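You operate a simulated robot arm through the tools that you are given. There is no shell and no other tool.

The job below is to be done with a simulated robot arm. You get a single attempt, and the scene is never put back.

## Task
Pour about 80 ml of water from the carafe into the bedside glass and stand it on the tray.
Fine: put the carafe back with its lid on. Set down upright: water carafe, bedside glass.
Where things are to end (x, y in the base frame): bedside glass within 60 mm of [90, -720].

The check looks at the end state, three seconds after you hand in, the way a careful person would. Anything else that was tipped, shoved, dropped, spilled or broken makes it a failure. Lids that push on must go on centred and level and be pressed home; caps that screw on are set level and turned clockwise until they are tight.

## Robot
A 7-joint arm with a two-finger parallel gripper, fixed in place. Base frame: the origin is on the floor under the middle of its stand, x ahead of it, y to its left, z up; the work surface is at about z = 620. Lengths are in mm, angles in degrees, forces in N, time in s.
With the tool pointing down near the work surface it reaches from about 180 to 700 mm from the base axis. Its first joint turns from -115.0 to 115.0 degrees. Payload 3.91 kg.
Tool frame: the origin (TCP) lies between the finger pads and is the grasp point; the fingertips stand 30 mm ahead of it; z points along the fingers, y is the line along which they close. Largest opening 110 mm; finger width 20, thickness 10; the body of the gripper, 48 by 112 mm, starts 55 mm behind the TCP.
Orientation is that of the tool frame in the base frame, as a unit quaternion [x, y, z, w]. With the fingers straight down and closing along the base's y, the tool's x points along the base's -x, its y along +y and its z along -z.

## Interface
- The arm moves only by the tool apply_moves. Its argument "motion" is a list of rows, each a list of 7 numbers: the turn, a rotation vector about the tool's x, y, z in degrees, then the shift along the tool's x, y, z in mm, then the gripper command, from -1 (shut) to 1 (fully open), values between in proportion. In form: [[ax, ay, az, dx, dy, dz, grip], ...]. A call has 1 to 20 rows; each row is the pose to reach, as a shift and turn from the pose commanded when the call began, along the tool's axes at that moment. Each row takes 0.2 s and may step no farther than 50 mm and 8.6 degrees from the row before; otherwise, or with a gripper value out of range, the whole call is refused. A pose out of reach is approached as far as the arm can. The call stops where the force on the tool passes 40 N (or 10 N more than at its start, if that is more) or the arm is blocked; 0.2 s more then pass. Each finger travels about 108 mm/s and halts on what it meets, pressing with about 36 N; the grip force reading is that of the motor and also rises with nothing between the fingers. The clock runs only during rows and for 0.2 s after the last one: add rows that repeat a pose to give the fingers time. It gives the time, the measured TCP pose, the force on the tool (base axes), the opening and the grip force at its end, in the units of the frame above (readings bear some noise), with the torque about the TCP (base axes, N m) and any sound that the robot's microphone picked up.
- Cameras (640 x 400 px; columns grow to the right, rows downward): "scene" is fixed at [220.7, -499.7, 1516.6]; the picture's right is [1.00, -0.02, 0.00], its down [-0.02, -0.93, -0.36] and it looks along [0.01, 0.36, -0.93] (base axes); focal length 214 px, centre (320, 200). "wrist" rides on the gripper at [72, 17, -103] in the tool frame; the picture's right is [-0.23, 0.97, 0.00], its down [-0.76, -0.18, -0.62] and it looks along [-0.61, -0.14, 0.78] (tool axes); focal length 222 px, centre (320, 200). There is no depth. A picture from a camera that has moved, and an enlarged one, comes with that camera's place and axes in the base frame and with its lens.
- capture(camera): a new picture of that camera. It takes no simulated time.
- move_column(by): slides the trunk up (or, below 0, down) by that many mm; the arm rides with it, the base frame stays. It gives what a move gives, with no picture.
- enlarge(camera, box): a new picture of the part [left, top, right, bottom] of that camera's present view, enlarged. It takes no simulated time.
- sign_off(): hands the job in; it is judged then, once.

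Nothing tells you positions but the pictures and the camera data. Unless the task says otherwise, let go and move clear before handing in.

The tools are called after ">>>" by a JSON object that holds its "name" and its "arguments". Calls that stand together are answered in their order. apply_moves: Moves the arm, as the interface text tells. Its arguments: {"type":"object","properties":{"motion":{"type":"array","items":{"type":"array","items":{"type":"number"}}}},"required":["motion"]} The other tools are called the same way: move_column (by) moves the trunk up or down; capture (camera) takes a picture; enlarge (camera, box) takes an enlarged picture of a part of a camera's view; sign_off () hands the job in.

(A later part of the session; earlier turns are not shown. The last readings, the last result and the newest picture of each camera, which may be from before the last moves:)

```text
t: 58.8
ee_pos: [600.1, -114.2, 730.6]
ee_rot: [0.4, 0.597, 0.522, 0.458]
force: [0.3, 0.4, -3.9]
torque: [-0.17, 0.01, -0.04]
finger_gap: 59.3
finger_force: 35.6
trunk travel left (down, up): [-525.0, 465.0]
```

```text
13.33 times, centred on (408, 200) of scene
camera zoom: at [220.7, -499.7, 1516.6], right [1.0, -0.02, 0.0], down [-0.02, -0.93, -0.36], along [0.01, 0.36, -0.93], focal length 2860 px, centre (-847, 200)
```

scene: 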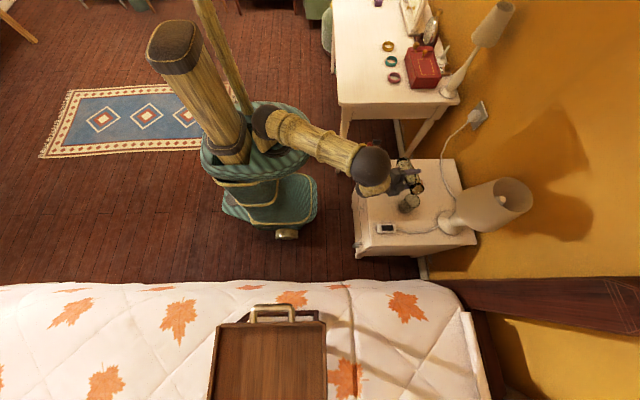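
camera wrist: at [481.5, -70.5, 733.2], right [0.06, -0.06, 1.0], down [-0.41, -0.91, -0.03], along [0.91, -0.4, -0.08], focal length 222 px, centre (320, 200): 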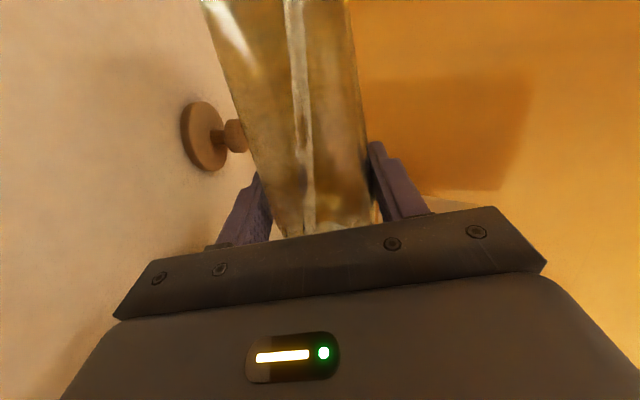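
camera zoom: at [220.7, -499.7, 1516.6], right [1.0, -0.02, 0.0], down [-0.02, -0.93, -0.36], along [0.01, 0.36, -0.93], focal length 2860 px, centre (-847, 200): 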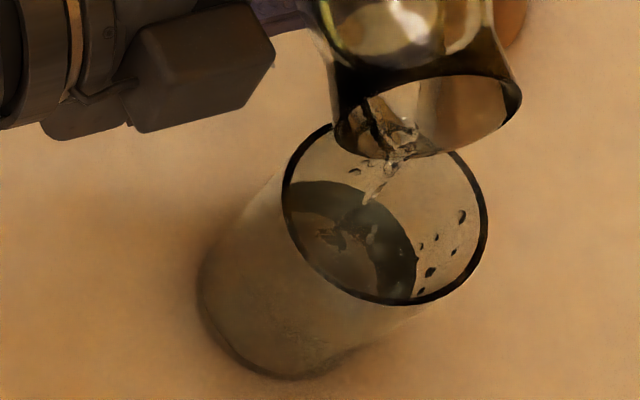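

>>> {"name": "apply_moves", "arguments": {"motion": [[0, 0, 0, 0, 0, 0, -0.2]]}}

>>> {"name": "enlarge", "arguments": {"camera": "scene", "box": [395, 185, 420, 215]}}

```text
t: 59.2
ee_pos: [600.2, -115.2, 731.5]
ee_rot: [0.401, 0.597, 0.522, 0.458]
force: [-0.4, 1.3, -4.2]
torque: [-0.17, 0.02, 0.0]
finger_gap: 59.2
finger_force: 36.3
trunk travel left (down, up): [-525.0, 465.0]
```

```text
13.33 times, centred on (408, 200) of scene
camera zoom: at [220.7, -499.7, 1516.6], right [1.0, -0.02, 0.0], down [-0.02, -0.93, -0.36], along [0.01, 0.36, -0.93], focal length 2860 px, centre (-847, 200)
```

zoom: 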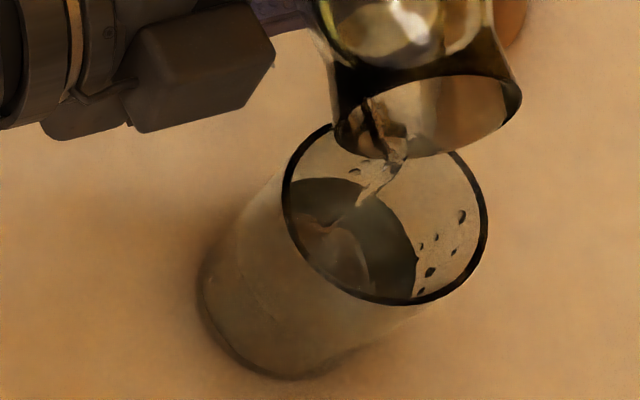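

The glass now holds about 75 ml, so I'll tilt back to stop the flow and then measure.

>>> {"name": "apply_moves", "arguments": {"motion": [[1.04, 0, -3.86, 0, 0, 0, -0.2], [2.59, 0, -9.66, 0, 0, 0, -0.2], [4.14, 0, -15.45, 0, 0, 0, -0.2], [4.14, 0, -15.45, 0, 0, 0, -0.2], [4.14, 0, -15.45, 0, 0, 0, -0.2]]}}

>>> {"name": "enlarge", "arguments": {"camera": "scene", "box": [395, 185, 420, 215]}}

>>> {"name": "enlarge", "arguments": {"camera": "scene", "box": [370, 150, 450, 230]}}

>>> {"name": "capture", "arguments": {"camera": "wrist"}}

```text
t: 60.4
ee_pos: [600.2, -114.0, 731.4]
ee_rot: [0.332, 0.664, 0.433, 0.51]
force: [-0.1, 0.8, -3.3]
torque: [-0.19, -0.01, 0.0]
finger_gap: 59.3
finger_force: 36.1
trunk travel left (down, up): [-525.0, 465.0]
```

```text
13.33 times, centred on (408, 200) of scene
camera zoom: at [220.7, -499.7, 1516.6], right [1.0, -0.02, 0.0], down [-0.02, -0.93, -0.36], along [0.01, 0.36, -0.93], focal length 2860 px, centre (-847, 200)
```

zoom: 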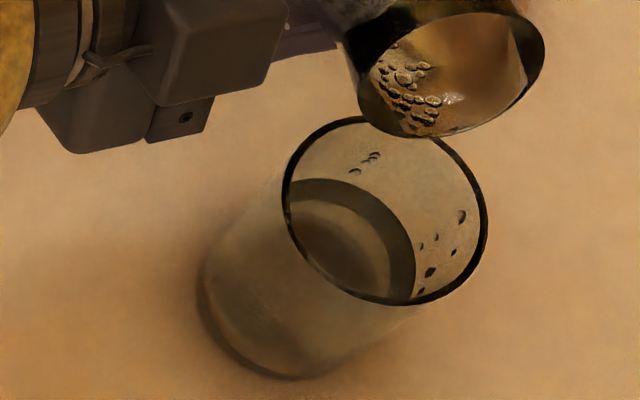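

```text
5.00 times, centred on (410, 190) of scene
camera zoom: at [220.7, -499.7, 1516.6], right [1.0, -0.02, 0.0], down [-0.02, -0.93, -0.36], along [0.01, 0.36, -0.93], focal length 1072 px, centre (-130, 250)
```

zoom: 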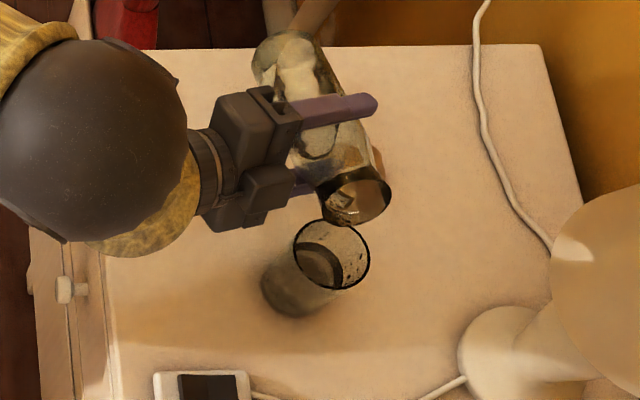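

```text
taken
camera wrist: at [481.4, -70.1, 729.9], right [0.06, 0.19, 0.98], down [-0.41, -0.89, 0.2], along [0.91, -0.41, 0.02], focal length 222 px, centre (320, 200)
```

wrist: 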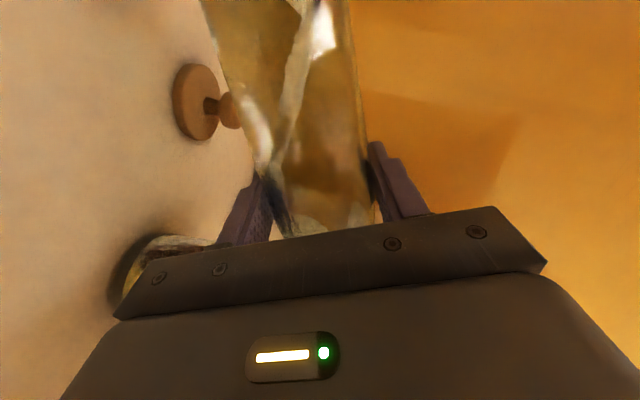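

The flow has stopped and nothing is spilled. I'll collect several weight readings to estimate the poured amount.

>>> {"name": "apply_moves", "arguments": {"motion": [[0, 0, 0, 0, 0, 0, -0.2]]}}

>>> {"name": "apply_moves", "arguments": {"motion": [[0, 0, 0, 0, 0, 0, -0.2]]}}

>>> {"name": "apply_moves", "arguments": {"motion": [[0, 0, 0, 0, 0, 0, -0.2]]}}

>>> {"name": "apply_moves", "arguments": {"motion": [[0, 0, 0, 0, 0, 0, -0.2]]}}

>>> {"name": "apply_moves", "arguments": {"motion": [[0, 0, 0, 0, 0, 0, -0.2]]}}

>>> {"name": "apply_moves", "arguments": {"motion": [[0, 0, 0, 0, 0, 0, -0.2]]}}

>>> {"name": "apply_moves", "arguments": {"motion": [[0, 0, 0, 0, 0, 0, -0.2]]}}

>>> {"name": "apply_moves", "arguments": {"motion": [[0, 0, 0, 0, 0, 0, -0.2]]}}

>>> {"name": "apply_moves", "arguments": {"motion": [[0, 0, 0, 0, 0, 0, -0.2]]}}

>>> {"name": "apply_moves", "arguments": {"motion": [[0, 0, 0, 0, 0, 0, -0.2]]}}

>>> {"name": "apply_moves", "arguments": {"motion": [[0, 0, 0, 0, 0, 0, -0.2]]}}

>>> {"name": "apply_moves", "arguments": {"motion": [[0, 0, 0, 0, 0, 0, -0.2]]}}

```text
t: 60.8
ee_pos: [600.2, -114.9, 730.9]
ee_rot: [0.333, 0.664, 0.434, 0.51]
force: [0.4, 0.9, -3.1]
torque: [-0.16, 0.0, 0.0]
finger_gap: 59.2
finger_force: 36.5
trunk travel left (down, up): [-525.0, 465.0]
```

```text
t: 61.2
ee_pos: [599.7, -114.5, 731.0]
ee_rot: [0.333, 0.664, 0.435, 0.509]
force: [0.5, 0.3, -2.9]
torque: [-0.19, 0.0, 0.01]
finger_gap: 59.3
finger_force: 36.3
trunk travel left (down, up): [-525.0, 465.0]
```

```text
t: 61.6
ee_pos: [599.6, -114.3, 731.4]
ee_rot: [0.333, 0.664, 0.435, 0.509]
force: [0.3, -1.2, -3.7]
torque: [-0.18, 0.0, 0.01]
finger_gap: 59.4
finger_force: 36.1
trunk travel left (down, up): [-525.0, 465.0]
```

```text
t: 62.0
ee_pos: [600.6, -114.9, 731.7]
ee_rot: [0.333, 0.664, 0.434, 0.51]
force: [0.0, -0.4, -3.8]
torque: [-0.18, -0.02, 0.01]
finger_gap: 59.2
finger_force: 35.8
trunk travel left (down, up): [-525.0, 465.0]
```

```text
t: 62.4
ee_pos: [600.7, -115.0, 732.2]
ee_rot: [0.333, 0.664, 0.434, 0.509]
force: [0.2, 0.2, -3.7]
torque: [-0.14, 0.01, 0.01]
finger_gap: 59.0
finger_force: 35.9
trunk travel left (down, up): [-525.0, 465.0]
```

```text
t: 62.8
ee_pos: [600.6, -113.6, 730.6]
ee_rot: [0.334, 0.664, 0.434, 0.509]
force: [0.1, 0.3, -3.6]
torque: [-0.17, 0.01, 0.04]
finger_gap: 59.5
finger_force: 36.4
trunk travel left (down, up): [-525.0, 465.0]
```

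```text
t: 63.2
ee_pos: [599.7, -114.4, 731.3]
ee_rot: [0.333, 0.665, 0.433, 0.509]
force: [-0.1, 0.5, -4.1]
torque: [-0.19, 0.0, 0.02]
finger_gap: 59.1
finger_force: 36.2
trunk travel left (down, up): [-525.0, 465.0]
```

```text
t: 63.6
ee_pos: [600.1, -114.7, 730.5]
ee_rot: [0.333, 0.664, 0.434, 0.51]
force: [0.7, 0.9, -3.2]
torque: [-0.15, -0.02, -0.01]
finger_gap: 59.2
finger_force: 35.8
trunk travel left (down, up): [-525.0, 465.0]
```

```text
t: 64.0
ee_pos: [600.1, -113.7, 731.1]
ee_rot: [0.333, 0.664, 0.434, 0.51]
force: [-0.5, 0.0, -3.1]
torque: [-0.21, -0.01, -0.01]
finger_gap: 59.4
finger_force: 36.2
trunk travel left (down, up): [-525.0, 465.0]
```

```text
t: 64.4
ee_pos: [600.9, -115.4, 731.6]
ee_rot: [0.333, 0.664, 0.434, 0.509]
force: [1.1, -0.7, -3.7]
torque: [-0.17, 0.04, 0.01]
finger_gap: 59.4
finger_force: 36.0
trunk travel left (down, up): [-525.0, 465.0]
```

```text
t: 64.8
ee_pos: [599.5, -114.2, 731.1]
ee_rot: [0.333, 0.665, 0.434, 0.509]
force: [0.6, 0.9, -3.8]
torque: [-0.18, -0.01, -0.03]
finger_gap: 59.4
finger_force: 35.9
trunk travel left (down, up): [-525.0, 465.0]
```

```text
t: 65.2
ee_pos: [599.4, -114.4, 731.2]
ee_rot: [0.334, 0.664, 0.434, 0.509]
force: [0.7, -0.3, -3.8]
torque: [-0.15, 0.0, 0.0]
finger_gap: 59.5
finger_force: 35.7
trunk travel left (down, up): [-525.0, 465.0]
```

Weight suggests about 75 ml and the picture is consistent with 70–80 ml. I'll bring the carafe upright at the earlier pose, so its water line can be compared directly with the earlier wrist picture.

>>> {"name": "apply_moves", "arguments": {"motion": [[2.15, 0, -8.02, 0, 0, 0, -0.2], [4.3, 0, -16.03, 0, 0, 0, -0.2], [6.44, 0, -24.05, 0, 0, 0, -0.2], [8.59, 0, -32.07, 3, 12, 0.8, -0.2], [10.74, 0, -40.08, 6, 24, 1.6, -0.2], [12.89, 0, -48.1, 9, 36, 2.4, -0.2], [15.04, 0, -56.12, 12, 48, 3.3, -0.2], [17.15, 0, -63.99, 15.4, 60.6, 4.1, -0.2], [17.15, 0, -63.99, 15.4, 60.6, 4.1, -0.2], [17.15, 0, -63.99, 15.4, 60.6, 4.1, -0.2]]}}

>>> {"name": "capture", "arguments": {"camera": "wrist"}}

>>> {"name": "enlarge", "arguments": {"camera": "wrist", "box": [190, 0, 430, 250]}}

>>> {"name": "enlarge", "arguments": {"camera": "scene", "box": [370, 130, 450, 230]}}

>>> {"name": "enlarge", "arguments": {"camera": "scene", "box": [395, 185, 420, 215]}}

```text
t: 67.4
ee_pos: [600.5, -76.1, 780.2]
ee_rot: [0.001, 0.793, -0.001, 0.609]
force: [-0.3, 0.5, -3.6]
torque: [-0.01, 0.04, 0.02]
finger_gap: 59.3
finger_force: 36.3
trunk travel left (down, up): [-525.0, 465.0]
```

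```text
taken
camera wrist: at [481.3, -60.3, 737.6], right [0.06, 0.97, 0.22], down [-0.4, -0.18, 0.9], along [0.91, -0.14, 0.38], focal length 222 px, centre (320, 200)
```

wrist: 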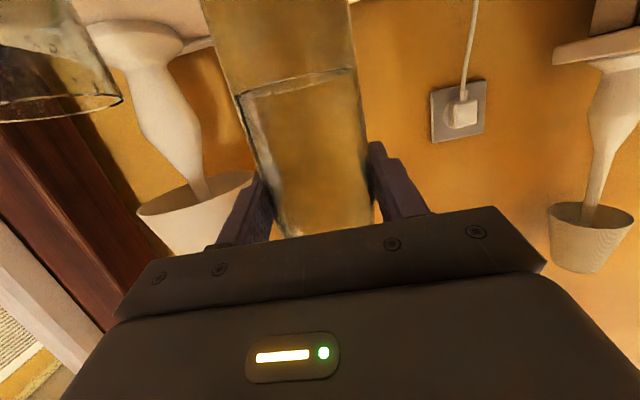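

```text
1.60 times, centred on (310, 125) of wrist
camera zoom: at [481.3, -60.3, 737.6], right [0.06, 0.97, 0.22], down [-0.4, -0.18, 0.9], along [0.91, -0.14, 0.38], focal length 355 px, centre (336, 320)
```

zoom: 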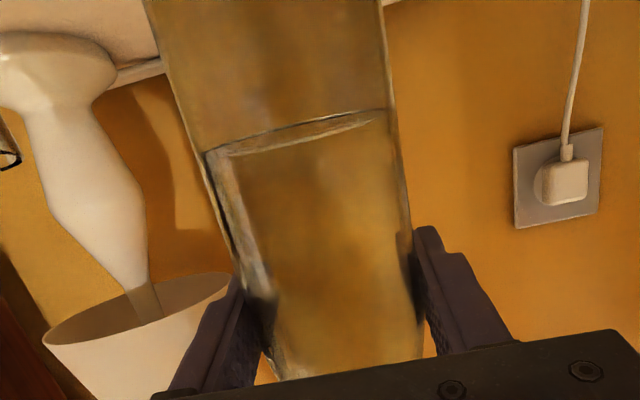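

```text
4.00 times, centred on (410, 180) of scene
camera zoom: at [220.7, -499.7, 1516.6], right [1.0, -0.02, 0.0], down [-0.02, -0.93, -0.36], along [0.01, 0.36, -0.93], focal length 858 px, centre (-40, 280)
```

zoom: 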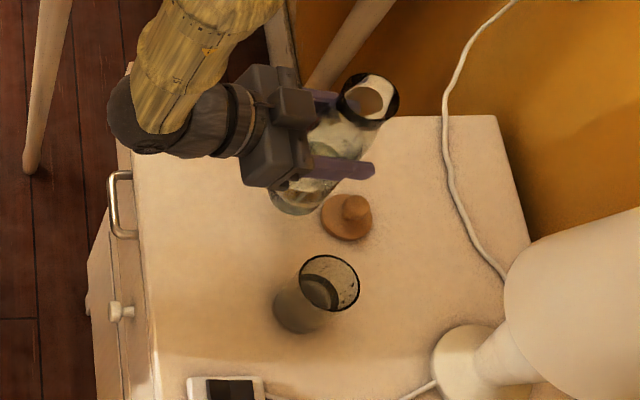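

```text
13.33 times, centred on (408, 200) of scene
camera zoom: at [220.7, -499.7, 1516.6], right [1.0, -0.02, 0.0], down [-0.02, -0.93, -0.36], along [0.01, 0.36, -0.93], focal length 2860 px, centre (-847, 200)
```

zoom: 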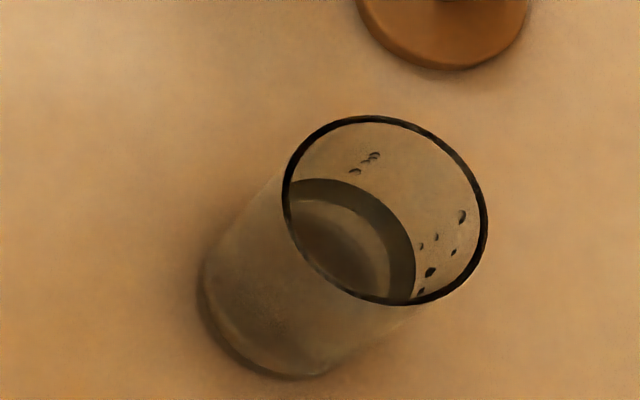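

>>> {"name": "enlarge", "arguments": {"camera": "scene", "box": [390, 135, 425, 170]}}

>>> {"name": "enlarge", "arguments": {"camera": "scene", "box": [395, 160, 430, 195]}}

>>> {"name": "enlarge", "arguments": {"camera": "wrist", "box": [0, 0, 140, 140]}}

```text
11.43 times, centred on (408, 152) of scene
camera zoom: at [220.7, -499.7, 1516.6], right [1.0, -0.02, 0.0], down [-0.02, -0.93, -0.36], along [0.01, 0.36, -0.93], focal length 2451 px, centre (-680, 743)
```

zoom: 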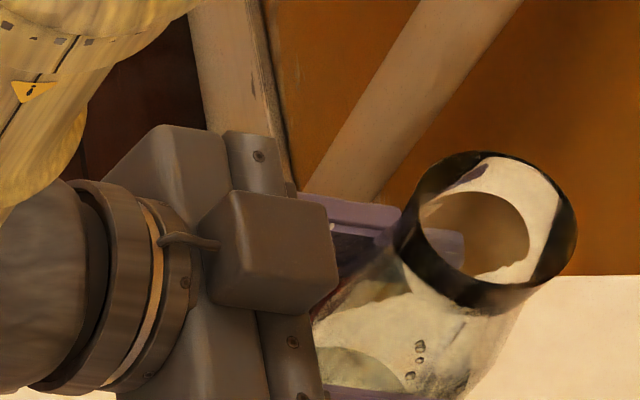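

```text
11.43 times, centred on (412, 178) of scene
camera zoom: at [220.7, -499.7, 1516.6], right [1.0, -0.02, 0.0], down [-0.02, -0.93, -0.36], along [0.01, 0.36, -0.93], focal length 2451 px, centre (-737, 457)
```

zoom: 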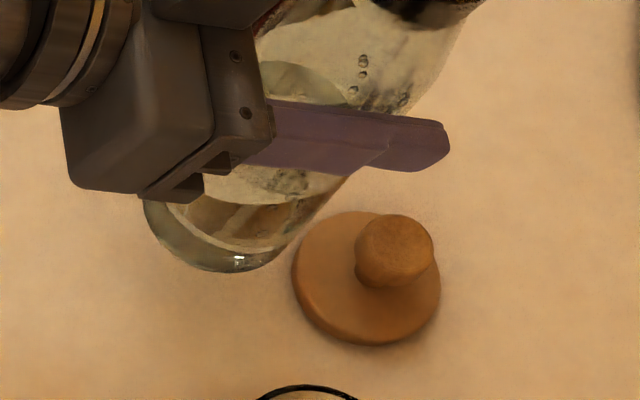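

```text
2.86 times, centred on (70, 70) of wrist
camera zoom: at [481.3, -60.3, 737.6], right [0.06, 0.97, 0.22], down [-0.4, -0.18, 0.9], along [0.91, -0.14, 0.38], focal length 635 px, centre (1034, 571)
```

zoom: 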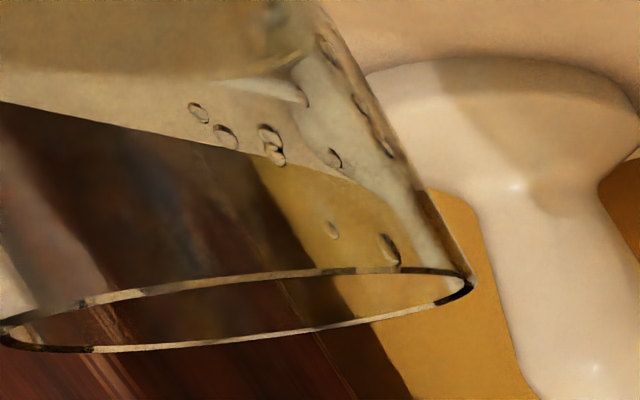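

The carafe's water line has dropped clearly and the grip has slid a little more, to about 66 mm from the mouth. I'll set the carafe back at its place. First I'll raise it slowly to clear the lid, checking the grip.

>>> {"name": "apply_moves", "arguments": {"motion": [[0, 0, 0, -1.9, 0, -0.5, -0.6], [0, 0, 0, -5.8, 0, -1.55, -0.6], [0, 0, 0, -11.6, 0, -3.1, -0.6], [0, 0, 0, -17.4, 0, -4.7, -0.6], [0, 0, 0, -23.2, 0, -6.2, -0.6], [0, 0, 0, -29, 0, -7.8, -0.6], [0, 0, 0, -29, 0, -7.8, -0.6]]}}

>>> {"name": "enlarge", "arguments": {"camera": "wrist", "box": [190, 0, 430, 250]}}

>>> {"name": "enlarge", "arguments": {"camera": "scene", "box": [390, 135, 425, 170]}}

```text
t: 69.0
ee_pos: [600.7, -74.8, 810.9]
ee_rot: [0.0, 0.794, 0.0, 0.608]
force: [0.4, 0.3, -3.4]
torque: [-0.02, 0.0, 0.01]
finger_gap: 59.8
finger_force: 36.1
trunk travel left (down, up): [-525.0, 465.0]
```

```text
1.60 times, centred on (310, 125) of wrist
camera zoom: at [481.1, -60.3, 768.2], right [0.06, 0.97, 0.22], down [-0.4, -0.18, 0.9], along [0.91, -0.14, 0.38], focal length 355 px, centre (336, 320)
```

zoom: 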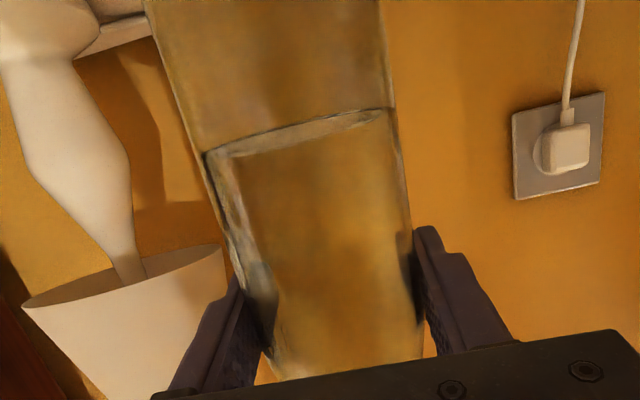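

```text
11.43 times, centred on (408, 152) of scene
camera zoom: at [220.7, -499.7, 1516.6], right [1.0, -0.02, 0.0], down [-0.02, -0.93, -0.36], along [0.01, 0.36, -0.93], focal length 2451 px, centre (-680, 743)
```

zoom: 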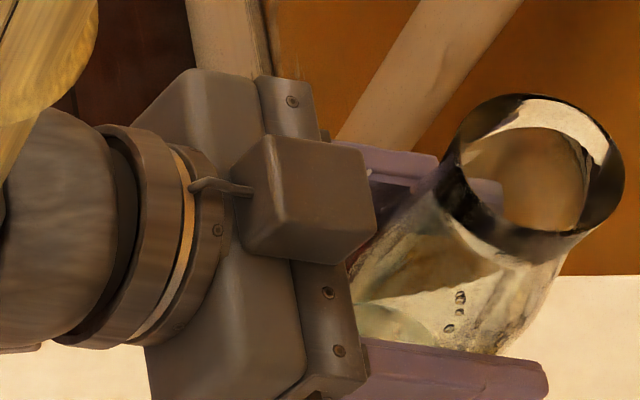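

The slow lift caused no slip. I'll carry the carafe back over its original spot at about (754, −37).

>>> {"name": "apply_moves", "arguments": {"motion": [[0, 0, 0, 0, 8, 0, -0.6], [0, 0, 0, -1, 22, 4, -0.6], [0, 0, 0, -4, 34, 15, -0.6], [0, 0, 0, -8, 38, 30, -0.6], [0, 0, 0, -13.4, 38, 50, -0.6], [0, 0, 0, -18.8, 38, 70, -0.6], [0, 0, 0, -24.1, 38, 90, -0.6], [0, 0, 0, -29.5, 38, 110, -0.6], [0, 0, 0, -34.8, 38, 130, -0.6], [0, 0, 0, -38.3, 38, 143, -0.6], [0, 0, 0, -39.8, 38, 148.7, -0.6], [0, 0, 0, -39.8, 38, 148.7, -0.6]]}}

>>> {"name": "capture", "arguments": {"camera": "wrist"}}

>>> {"name": "enlarge", "arguments": {"camera": "scene", "box": [400, 120, 480, 200]}}

```text
t: 71.6
ee_pos: [753.7, -36.1, 811.8]
ee_rot: [0.001, 0.793, 0.0, 0.609]
force: [-0.1, 0.5, -4.1]
torque: [-0.04, 0.01, 0.01]
finger_gap: 59.2
finger_force: 36.0
trunk travel left (down, up): [-525.0, 465.0]
```

```text
taken
camera wrist: at [635.4, -20.4, 769.3], right [0.06, 0.97, 0.22], down [-0.4, -0.18, 0.9], along [0.91, -0.14, 0.38], focal length 222 px, centre (320, 200)
```

wrist: 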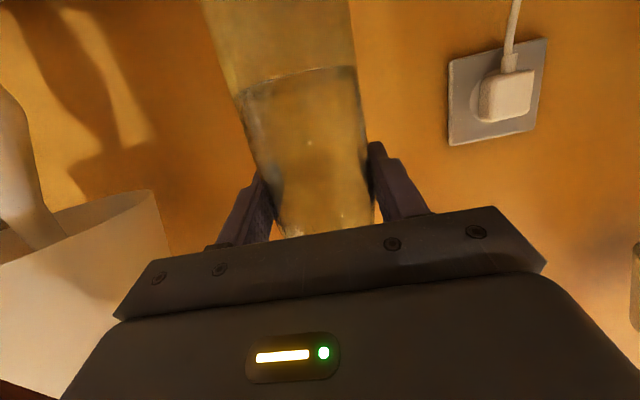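

```text
5.00 times, centred on (440, 160) of scene
camera zoom: at [220.7, -499.7, 1516.6], right [1.0, -0.02, 0.0], down [-0.02, -0.93, -0.36], along [0.01, 0.36, -0.93], focal length 1072 px, centre (-280, 400)
```

zoom: 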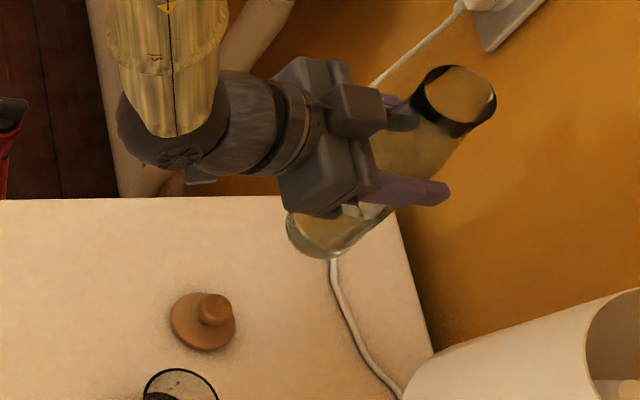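

>>> {"name": "apply_moves", "arguments": {"motion": [[0, 0, 0, 4.8, 0, 1.3, -0.6], [0, 0, 0, 14.5, 0, 3.9, -0.6], [0, 0, 0, 26.1, 0, 7, -0.6], [0, 0, 0, 37.7, 0, 10.1, -0.6], [0, 0, 0, 44.4, 0, 11.9, -0.6], [0, 0, 0, 48.3, 0, 12.9, -0.6], [0, 0, 0, 48.3, 0, 12.9, -0.6]]}}

>>> {"name": "enlarge", "arguments": {"camera": "scene", "box": [410, 140, 470, 200]}}

```text
t: 73.2
ee_pos: [752.8, -37.4, 759.7]
ee_rot: [0.0, 0.794, 0.0, 0.609]
force: [0.7, 0.6, -3.2]
torque: [0.01, -0.01, 0.06]
finger_gap: 59.2
finger_force: 36.1
trunk travel left (down, up): [-525.0, 465.0]
```

```text
6.67 times, centred on (440, 170) of scene
camera zoom: at [220.7, -499.7, 1516.6], right [1.0, -0.02, 0.0], down [-0.02, -0.93, -0.36], along [0.01, 0.36, -0.93], focal length 1430 px, centre (-480, 400)
```

zoom: 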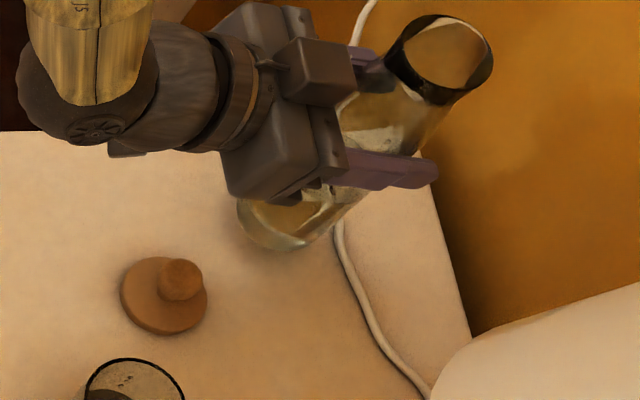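

>>> {"name": "apply_moves", "arguments": {"motion": [[0, 0, 0, 1.9, 0, 0.5, -0.6], [0, 0, 0, 3.9, 0, 1.04, -0.6], [0, 0, 0, 5.8, 0, 1.55, -0.6], [0, 0, 0, 5.8, 0, 1.55, -0.6]]}}

>>> {"name": "enlarge", "arguments": {"camera": "scene", "box": [410, 140, 470, 200]}}

```text
t: 74.2
ee_pos: [753.9, -36.8, 753.5]
ee_rot: [0.0, 0.793, 0.0, 0.609]
force: [0.2, 0.0, -3.5]
torque: [0.02, 0.01, 0.04]
finger_gap: 59.3
finger_force: 35.5
trunk travel left (down, up): [-525.0, 465.0]
```

```text
6.67 times, centred on (440, 170) of scene
camera zoom: at [220.7, -499.7, 1516.6], right [1.0, -0.02, 0.0], down [-0.02, -0.93, -0.36], along [0.01, 0.36, -0.93], focal length 1430 px, centre (-480, 400)
```

zoom: 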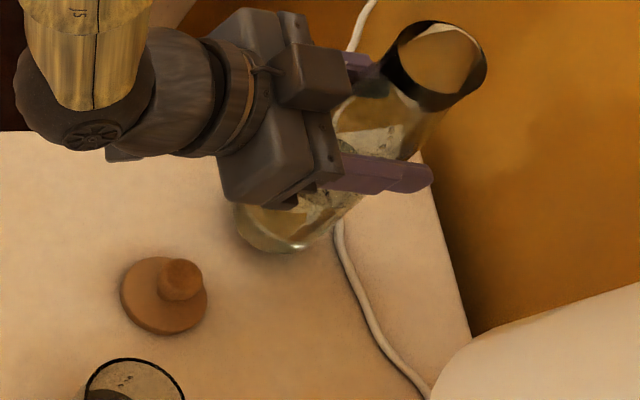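

>>> {"name": "apply_moves", "arguments": {"motion": [[0, 0, 0, 0.97, 0, 0.26, -0.6], [0, 0, 0, 1.93, 0, 0.52, -0.6], [0, 0, 0, 1.93, 0, 0.52, -0.6]]}}

>>> {"name": "apply_moves", "arguments": {"motion": [[0, 0, 0, 0.97, 0, 0.26, -0.6], [0, 0, 0, 1.93, 0, 0.52, -0.6], [0, 0, 0, 1.93, 0, 0.52, -0.6]]}}

```text
t: 75.0
ee_pos: [753.4, -37.4, 752.4]
ee_rot: [0.0, 0.793, 0.0, 0.609]
force: [-0.2, -0.2, -4.0]
torque: [-0.01, 0.0, -0.01]
finger_gap: 59.3
finger_force: 36.2
trunk travel left (down, up): [-525.0, 465.0]
```

```text
t: 75.8
ee_pos: [753.1, -36.9, 749.5]
ee_rot: [0.0, 0.794, 0.0, 0.608]
force: [0.3, -0.4, -4.4]
torque: [0.03, 0.0, -0.02]
finger_gap: 59.3
finger_force: 35.7
trunk travel left (down, up): [-525.0, 465.0]
```

>>> {"name": "apply_moves", "arguments": {"motion": [[0, 0, 0, 0.97, 0, 0.26, -0.6], [0, 0, 0, 1.45, 0, 0.39, -0.6], [0, 0, 0, 1.45, 0, 0.39, -0.6]]}}

>>> {"name": "enlarge", "arguments": {"camera": "scene", "box": [410, 140, 470, 200]}}

```text
t: 76.6
ee_pos: [754.5, -36.0, 747.8]
ee_rot: [0.0, 0.793, 0.0, 0.609]
force: [0.1, -0.3, -4.1]
torque: [0.02, -0.01, 0.03]
finger_gap: 59.2
finger_force: 35.6
trunk travel left (down, up): [-525.0, 465.0]
```

```text
6.67 times, centred on (440, 170) of scene
camera zoom: at [220.7, -499.7, 1516.6], right [1.0, -0.02, 0.0], down [-0.02, -0.93, -0.36], along [0.01, 0.36, -0.93], focal length 1430 px, centre (-480, 400)
```

zoom: 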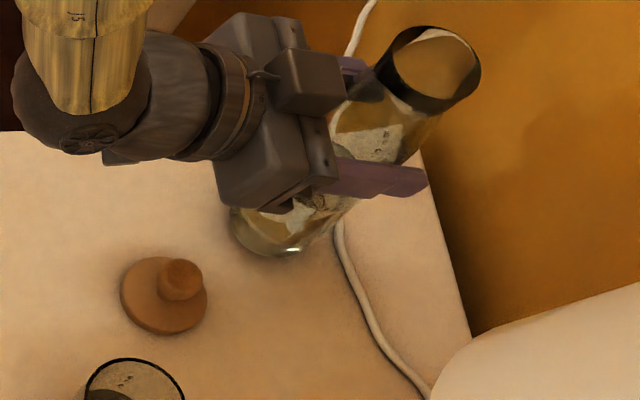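

>>> {"name": "apply_moves", "arguments": {"motion": [[0, 0, 0, 0.97, 0, 0.26, -0.6], [0, 0, 0, 1.45, 0, 0.39, -0.6], [0, 0, 0, 1.45, 0, 0.39, -0.6]]}}

>>> {"name": "apply_moves", "arguments": {"motion": [[0, 0, 0, 0.97, 0, 0.26, -0.6], [0, 0, 0, 1.45, 0, 0.39, -0.6], [0, 0, 0, 1.45, 0, 0.39, -0.6]]}}

>>> {"name": "apply_moves", "arguments": {"motion": [[0, 0, 0, 0.97, 0, 0.26, -0.6], [0, 0, 0, 1.45, 0, 0.39, -0.6], [0, 0, 0, 1.45, 0, 0.39, -0.6]]}}

>>> {"name": "enlarge", "arguments": {"camera": "scene", "box": [410, 140, 470, 200]}}

```text
t: 77.4
ee_pos: [753.2, -35.4, 746.0]
ee_rot: [-0.001, 0.793, 0.001, 0.609]
force: [-0.2, 0.2, -3.8]
torque: [-0.01, -0.01, -0.01]
finger_gap: 59.3
finger_force: 35.8
trunk travel left (down, up): [-525.0, 465.0]
```

```text
t: 78.2
ee_pos: [754.6, -36.7, 746.0]
ee_rot: [0.001, 0.794, -0.001, 0.608]
force: [-0.1, -0.4, -4.1]
torque: [0.02, 0.01, -0.01]
finger_gap: 59.3
finger_force: 35.7
trunk travel left (down, up): [-525.0, 465.0]
```

```text
t: 79.0
ee_pos: [755.0, -38.0, 745.2]
ee_rot: [0.001, 0.794, 0.0, 0.608]
force: [-1.0, 0.2, -3.7]
torque: [0.01, -0.01, -0.03]
finger_gap: 59.2
finger_force: 36.0
trunk travel left (down, up): [-525.0, 465.0]
```

```text
6.67 times, centred on (440, 170) of scene
camera zoom: at [220.7, -499.7, 1516.6], right [1.0, -0.02, 0.0], down [-0.02, -0.93, -0.36], along [0.01, 0.36, -0.93], focal length 1430 px, centre (-480, 400)
```

zoom: 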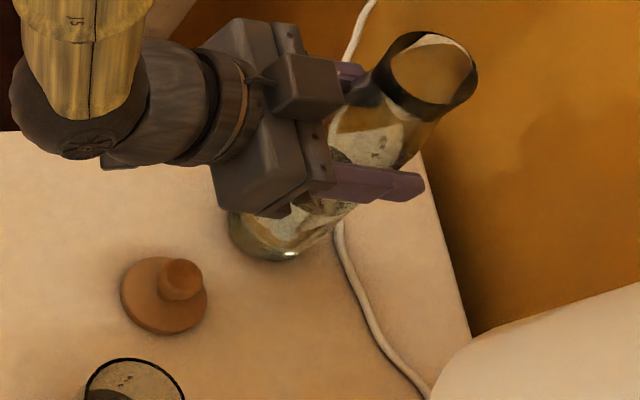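

>>> {"name": "apply_moves", "arguments": {"motion": [[0, 0, 0, 0.97, 0, 0.26, -0.6], [0, 0, 0, 1.45, 0, 0.39, -0.6], [0, 0, 0, 1.45, 0, 0.39, -0.6]]}}

>>> {"name": "apply_moves", "arguments": {"motion": [[0, 0, 0, 0.97, 0, 0.26, -0.6], [0, 0, 0, 1.45, 0, 0.39, -0.6], [0, 0, 0, 1.45, 0, 0.39, -0.6]]}}

```text
t: 79.8
ee_pos: [753.0, -37.1, 745.0]
ee_rot: [0.0, 0.793, 0.0, 0.61]
force: [1.4, -1.8, 2.4]
torque: [-0.28, -0.21, 0.06]
finger_gap: 59.4
finger_force: 35.8
trunk travel left (down, up): [-525.0, 465.0]
```

```text
t: 80.6
ee_pos: [754.0, -37.6, 744.1]
ee_rot: [0.001, 0.792, 0.0, 0.61]
force: [-2.4, -3.0, 14.0]
torque: [-0.44, 0.62, 0.05]
finger_gap: 59.3
finger_force: 35.9
trunk travel left (down, up): [-525.0, 465.0]
```

The base is in contact with the table. I'll ease off the excess force and then release the carafe.

>>> {"name": "apply_moves", "arguments": {"motion": [[0, 0, 0, -0.58, 0, -0.16, -0.6], [0, 0, 0, -1.16, 0, -0.31, -0.6], [0, 0, 0, -1.16, 0, -0.31, -0.6]]}}

```text
t: 81.4
ee_pos: [754.2, -38.0, 744.3]
ee_rot: [0.0, 0.793, 0.001, 0.609]
force: [1.7, -4.8, 9.8]
torque: [-0.66, -0.49, -0.08]
finger_gap: 59.3
finger_force: 36.4
trunk travel left (down, up): [-525.0, 465.0]
```

>>> {"name": "apply_moves", "arguments": {"motion": [[0, 0, 0, -0.5, 0, -0.13, -0.6], [0, 0, 0, -0.97, 0, -0.26, -0.6], [0, 0, 0, -0.97, 0, -0.26, -0.6]]}}

>>> {"name": "enlarge", "arguments": {"camera": "scene", "box": [410, 140, 470, 200]}}

```text
t: 82.2
ee_pos: [753.9, -37.1, 744.5]
ee_rot: [0.0, 0.793, 0.0, 0.609]
force: [1.0, -1.6, 4.1]
torque: [-0.27, -0.38, -0.02]
finger_gap: 59.4
finger_force: 36.2
trunk travel left (down, up): [-525.0, 465.0]
```

```text
6.67 times, centred on (440, 170) of scene
camera zoom: at [220.7, -499.7, 1516.6], right [1.0, -0.02, 0.0], down [-0.02, -0.93, -0.36], along [0.01, 0.36, -0.93], focal length 1430 px, centre (-480, 400)
```

zoom: 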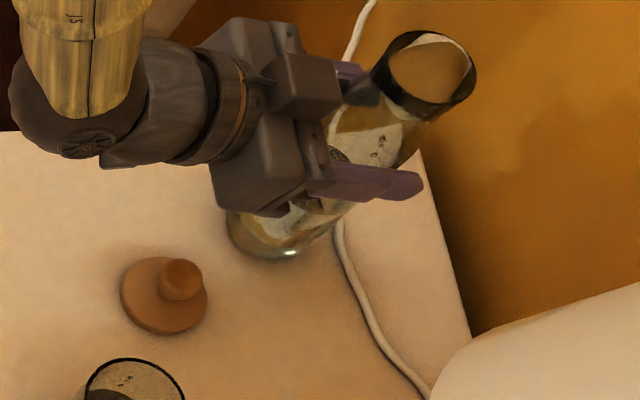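

>>> {"name": "apply_moves", "arguments": {"motion": [[0, 0, 0, 0, 0, 0, 0.15], [0, 0, 0, 0, 0, 0, 0.4], [0, 0, 0, 0, 0, 0, 0.8], [0, 0, 0, 0, 0, 0, 1], [0, 0, 0, 0, 0, 0, 1]]}}

>>> {"name": "capture", "arguments": {"camera": "wrist"}}

>>> {"name": "enlarge", "arguments": {"camera": "scene", "box": [410, 140, 470, 200]}}

```text
t: 83.4
ee_pos: [753.9, -38.2, 744.3]
ee_rot: [0.001, 0.794, 0.0, 0.609]
force: [-0.1, -0.3, 0.1]
torque: [-0.02, 0.02, 0.0]
finger_gap: 110.0
finger_force: 0.1
trunk travel left (down, up): [-525.0, 465.0]
```

```text
taken
camera wrist: at [635.7, -22.0, 701.8], right [0.06, 0.97, 0.22], down [-0.41, -0.18, 0.9], along [0.91, -0.14, 0.38], focal length 222 px, centre (320, 200)
```

wrist: 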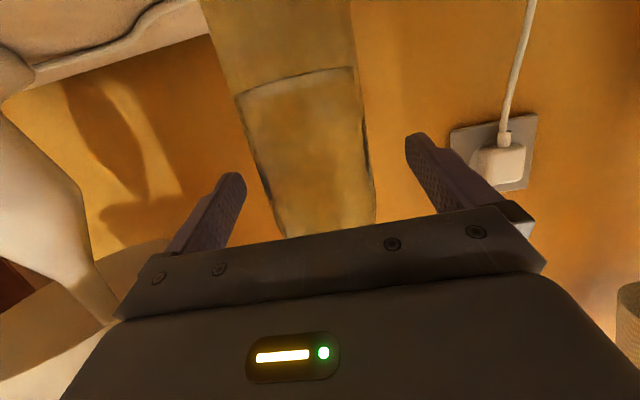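

```text
6.67 times, centred on (440, 170) of scene
camera zoom: at [220.7, -499.7, 1516.6], right [1.0, -0.02, 0.0], down [-0.02, -0.93, -0.36], along [0.01, 0.36, -0.93], focal length 1430 px, centre (-480, 400)
```

zoom: 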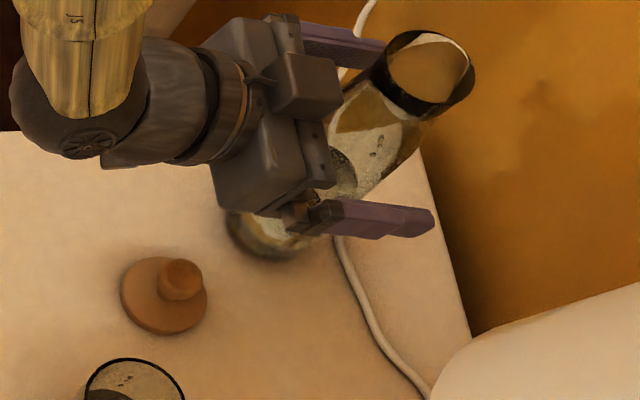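

The carafe stands free. I'll back off to the same viewpoint I used before, to measure the new water level against the earlier 722 mm.

>>> {"name": "apply_moves", "arguments": {"motion": [[0, 0, 0, 5.2, 0, -19.3, 1], [0, 0, 0, 12.9, 0, -48.3, 1], [0, 0, 0, 12.9, 0, -75, 1], [0, 0, 0, 3, 0, -105, 1], [0, 0, 0, -6.8, 0, -122.9, 1], [0, 0, 0, -6.8, 0, -122.9, 1]]}}

>>> {"name": "enlarge", "arguments": {"camera": "wrist", "box": [250, 0, 390, 200]}}

>>> {"name": "capture", "arguments": {"camera": "scene"}}

>>> {"name": "enlarge", "arguments": {"camera": "scene", "box": [390, 130, 470, 220]}}

```text
t: 84.8
ee_pos: [637.8, -35.9, 786.5]
ee_rot: [0.0, 0.794, 0.001, 0.608]
force: [-0.2, -0.2, -0.6]
torque: [0.02, 0.01, 0.01]
finger_gap: 110.1
finger_force: 0.2
trunk travel left (down, up): [-525.0, 465.0]
```

```text
2.00 times, centred on (320, 100) of wrist
camera zoom: at [518.3, -20.4, 743.7], right [0.06, 0.97, 0.22], down [-0.41, -0.18, 0.9], along [0.91, -0.14, 0.38], focal length 444 px, centre (320, 400)
```

zoom: 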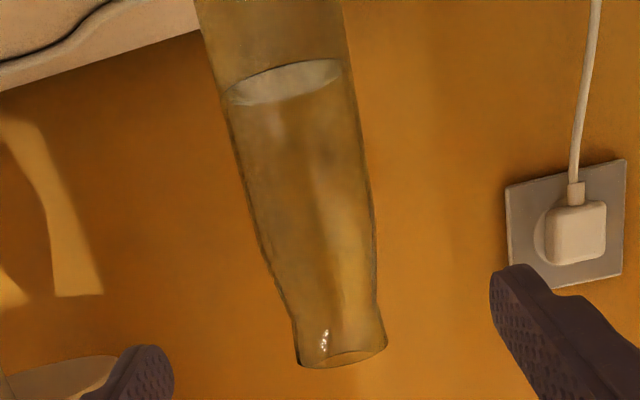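

```text
taken
```

scene: 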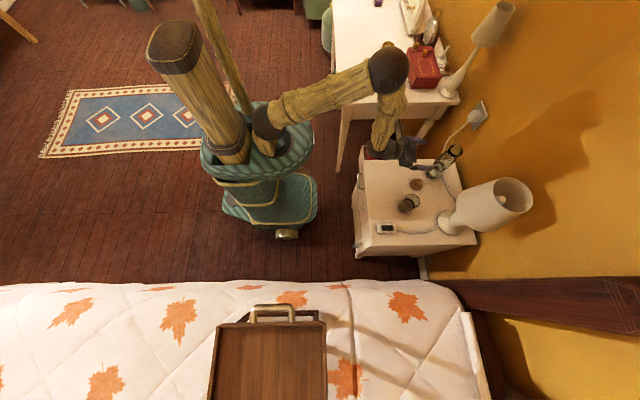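

```text
4.44 times, centred on (430, 175) of scene
camera zoom: at [220.7, -499.7, 1516.6], right [1.0, -0.02, 0.0], down [-0.02, -0.93, -0.36], along [0.01, 0.36, -0.93], focal length 953 px, centre (-169, 311)
```

zoom: 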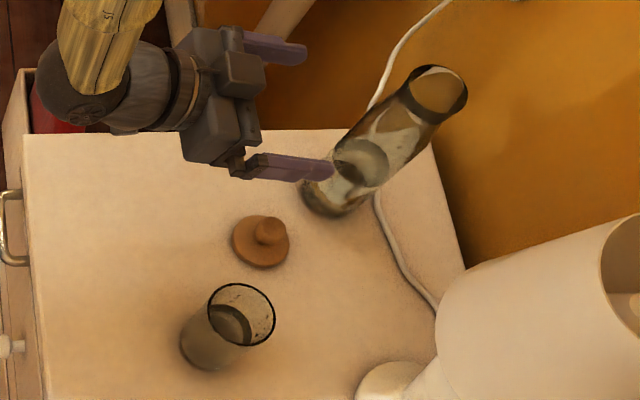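

The carafe level dropped about 32 mm, which is around 75 ml, so the poured amount is about right. The carafe is back near its place. Now I'll measure its mouth position precisely for putting the lid on.

>>> {"name": "enlarge", "arguments": {"camera": "scene", "box": [390, 120, 470, 200]}}

>>> {"name": "enlarge", "arguments": {"camera": "scene", "box": [430, 130, 480, 180]}}

>>> {"name": "enlarge", "arguments": {"camera": "wrist", "box": [280, 130, 380, 200]}}

>>> {"name": "enlarge", "arguments": {"camera": "scene", "box": [395, 170, 435, 210]}}

```text
5.00 times, centred on (430, 160) of scene
camera zoom: at [220.7, -499.7, 1516.6], right [1.0, -0.02, 0.0], down [-0.02, -0.93, -0.36], along [0.01, 0.36, -0.93], focal length 1072 px, centre (-230, 400)
```

zoom: 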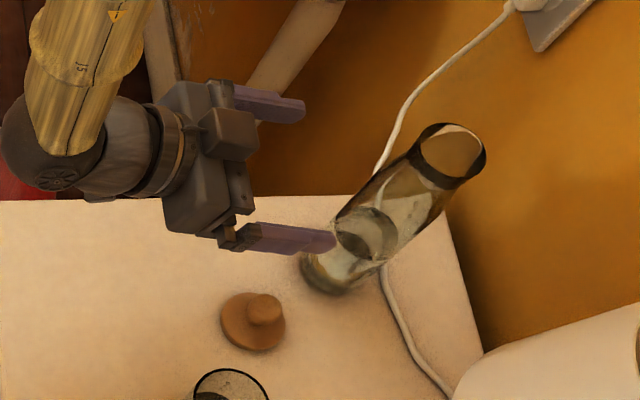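

```text
8.00 times, centred on (455, 155) of scene
camera zoom: at [220.7, -499.7, 1516.6], right [1.0, -0.02, 0.0], down [-0.02, -0.93, -0.36], along [0.01, 0.36, -0.93], focal length 1716 px, centre (-760, 560)
```

zoom: 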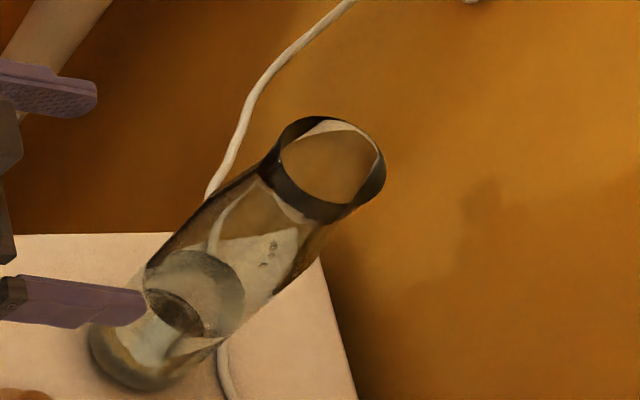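

```text
5.71 times, centred on (330, 165) of wrist
camera zoom: at [518.3, -20.4, 743.7], right [0.06, 0.97, 0.22], down [-0.41, -0.18, 0.9], along [0.91, -0.14, 0.38], focal length 1269 px, centre (263, 400)
```

zoom: 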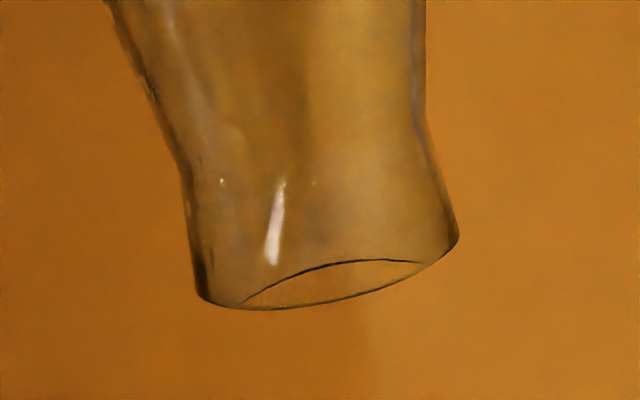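

```text
10.00 times, centred on (415, 190) of scene
camera zoom: at [220.7, -499.7, 1516.6], right [1.0, -0.02, 0.0], down [-0.02, -0.93, -0.36], along [0.01, 0.36, -0.93], focal length 2145 px, centre (-630, 300)
```

zoom: 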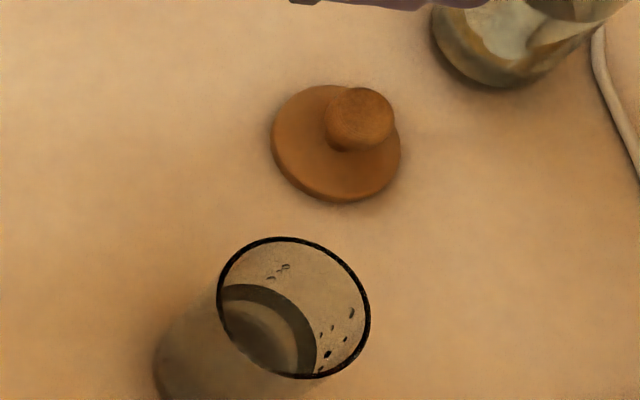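

>>> {"name": "apply_moves", "arguments": {"motion": [[0, 0, 0, 0, 0, 0, 1]]}}

>>> {"name": "apply_moves", "arguments": {"motion": [[0, 0, 0, 0, 0, 0, 1]]}}

>>> {"name": "apply_moves", "arguments": {"motion": [[0, 0, 0, 0, 0, 0, 1]]}}

```text
t: 85.2
ee_pos: [636.3, -35.2, 786.1]
ee_rot: [0.0, 0.793, 0.0, 0.609]
force: [-0.1, -0.6, -0.1]
torque: [-0.01, 0.02, -0.01]
finger_gap: 110.1
finger_force: 0.0
trunk travel left (down, up): [-525.0, 465.0]
```

```text
t: 85.6
ee_pos: [636.5, -35.0, 785.5]
ee_rot: [0.0, 0.793, 0.001, 0.609]
force: [-0.1, 0.4, -0.5]
torque: [0.02, -0.01, 0.04]
finger_gap: 109.9
finger_force: 0.1
trunk travel left (down, up): [-525.0, 465.0]
```

```text
t: 86.0
ee_pos: [638.0, -34.8, 785.8]
ee_rot: [0.001, 0.793, 0.0, 0.609]
force: [0.1, 0.5, -0.1]
torque: [-0.01, 0.02, -0.03]
finger_gap: 110.1
finger_force: 0.0
trunk travel left (down, up): [-525.0, 465.0]
```

The readings agree that the lid's grasp pose on the table is TCP (658, −91, 657). I'll move back and tilt to 60° to line up with the knob again.

>>> {"name": "apply_moves", "arguments": {"motion": [[0, 3.75, 0, 10.5, -14, -14, 0.6], [0, 7.5, 0, 21, -28, -28, 0.4], [0, 11.25, 0, 31.6, -42, -42.5, 0.4], [0, 15, 0, 42.2, -56, -57, 0.4], [0, 15, 0, 42.2, -56, -57, 0.4]]}}

>>> {"name": "apply_moves", "arguments": {"motion": [[0, 0, 0, 0, 0, 0, 0.4]]}}

>>> {"name": "capture", "arguments": {"camera": "wrist"}}

```text
t: 87.2
ee_pos: [569.8, -94.3, 758.4]
ee_rot: [0.0, 0.866, 0.001, 0.501]
force: [0.4, 0.2, 0.1]
torque: [-0.02, 0.03, 0.01]
finger_gap: 77.0
finger_force: 0.0
trunk travel left (down, up): [-525.0, 465.0]
```

```text
t: 87.6
ee_pos: [569.2, -95.5, 756.6]
ee_rot: [0.001, 0.866, 0.0, 0.5]
force: [-0.2, 0.7, 0.3]
torque: [0.01, 0.01, -0.02]
finger_gap: 77.0
finger_force: 0.1
trunk travel left (down, up): [-525.0, 465.0]
```

```text
taken
camera wrist: at [443.9, -79.4, 746.8], right [0.11, 0.97, 0.2], down [-0.16, -0.18, 0.97], along [0.98, -0.14, 0.13], focal length 222 px, centre (320, 200)
```

wrist: 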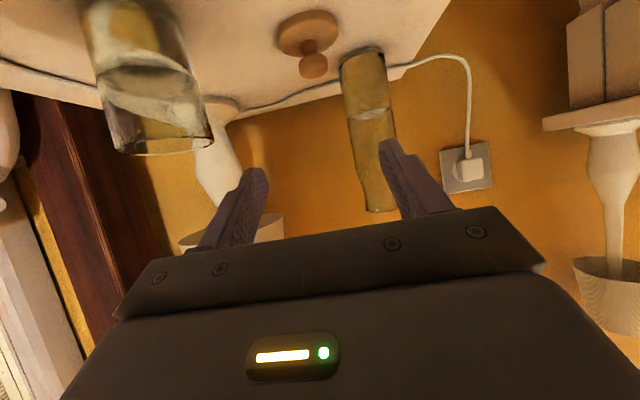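

This view also shows the glass side-on, so I'll zoom in to double-check the water depth.

>>> {"name": "enlarge", "arguments": {"camera": "wrist", "box": [70, 0, 230, 160]}}

>>> {"name": "enlarge", "arguments": {"camera": "wrist", "box": [260, 0, 420, 130]}}

```text
2.50 times, centred on (150, 80) of wrist
camera zoom: at [443.9, -79.4, 746.8], right [0.11, 0.97, 0.2], down [-0.16, -0.18, 0.97], along [0.98, -0.14, 0.13], focal length 555 px, centre (745, 500)
```

zoom: 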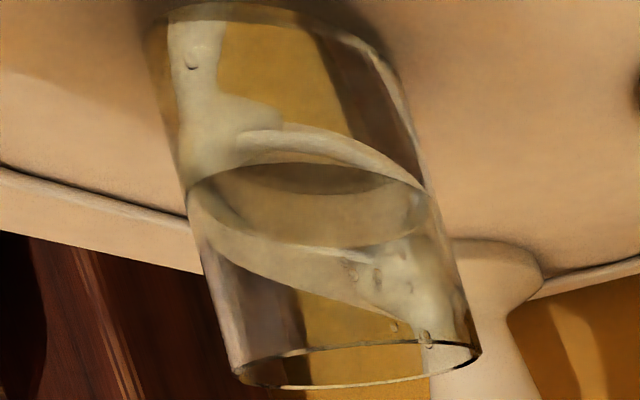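

```text
3.08 times, centred on (340, 65) of wrist
camera zoom: at [443.9, -79.4, 746.8], right [0.11, 0.97, 0.2], down [-0.16, -0.18, 0.97], along [0.98, -0.14, 0.13], focal length 684 px, centre (258, 615)
```

zoom: 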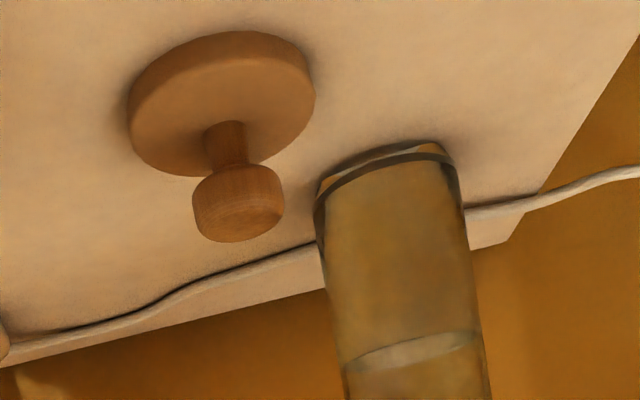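

Water in the glass is about 38 mm deep, roughly 80 ml. Now I'll move in on the lid's knob, stopping short to verify the alignment.

>>> {"name": "apply_moves", "arguments": {"motion": [[0, 0, 0, 21, 1.8, 13, 0.4], [0, 0, 0, 42.9, 3.7, 26.7, 0.4], [0, 0, 0, 42.9, 3.7, 60, 0.4], [0, 0, 0, 42.9, 3.7, 91.7, 0.4], [0, 0, 0, 42.9, 3.7, 91.7, 0.4]]}}

>>> {"name": "apply_moves", "arguments": {"motion": [[0, 0, 0, 0, 0, 0, 0.4]]}}

>>> {"name": "capture", "arguments": {"camera": "wrist"}}

>>> {"name": "enlarge", "arguments": {"camera": "wrist", "box": [230, 60, 430, 200]}}

```text
t: 88.8
ee_pos: [630.9, -86.8, 672.0]
ee_rot: [0.001, 0.866, 0.0, 0.5]
force: [-0.8, -0.7, -0.5]
torque: [0.0, 0.02, -0.01]
finger_gap: 77.0
finger_force: 0.0
trunk travel left (down, up): [-525.0, 465.0]
```

```text
t: 89.2
ee_pos: [629.3, -86.0, 672.9]
ee_rot: [0.0, 0.866, 0.001, 0.5]
force: [0.1, 0.5, -0.2]
torque: [-0.03, 0.01, -0.02]
finger_gap: 76.8
finger_force: 0.1
trunk travel left (down, up): [-525.0, 465.0]
```

```text
taken
camera wrist: at [503.8, -72.4, 662.0], right [0.11, 0.97, 0.2], down [-0.16, -0.18, 0.97], along [0.98, -0.14, 0.13], focal length 222 px, centre (320, 200)
```

wrist: 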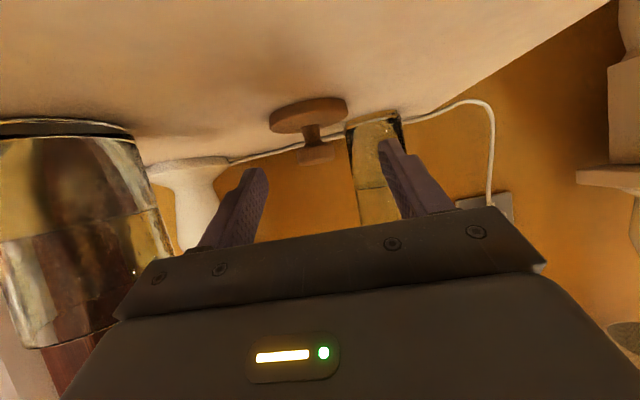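

```text
2.86 times, centred on (330, 130) of wrist
camera zoom: at [503.8, -72.4, 662.0], right [0.11, 0.97, 0.2], down [-0.16, -0.18, 0.97], along [0.98, -0.14, 0.13], focal length 635 px, centre (291, 400)
```

zoom: 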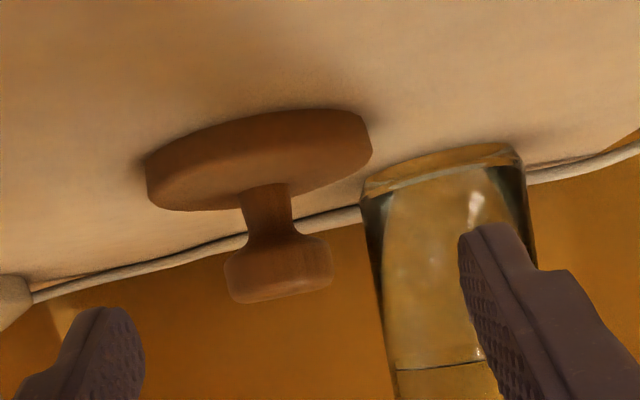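

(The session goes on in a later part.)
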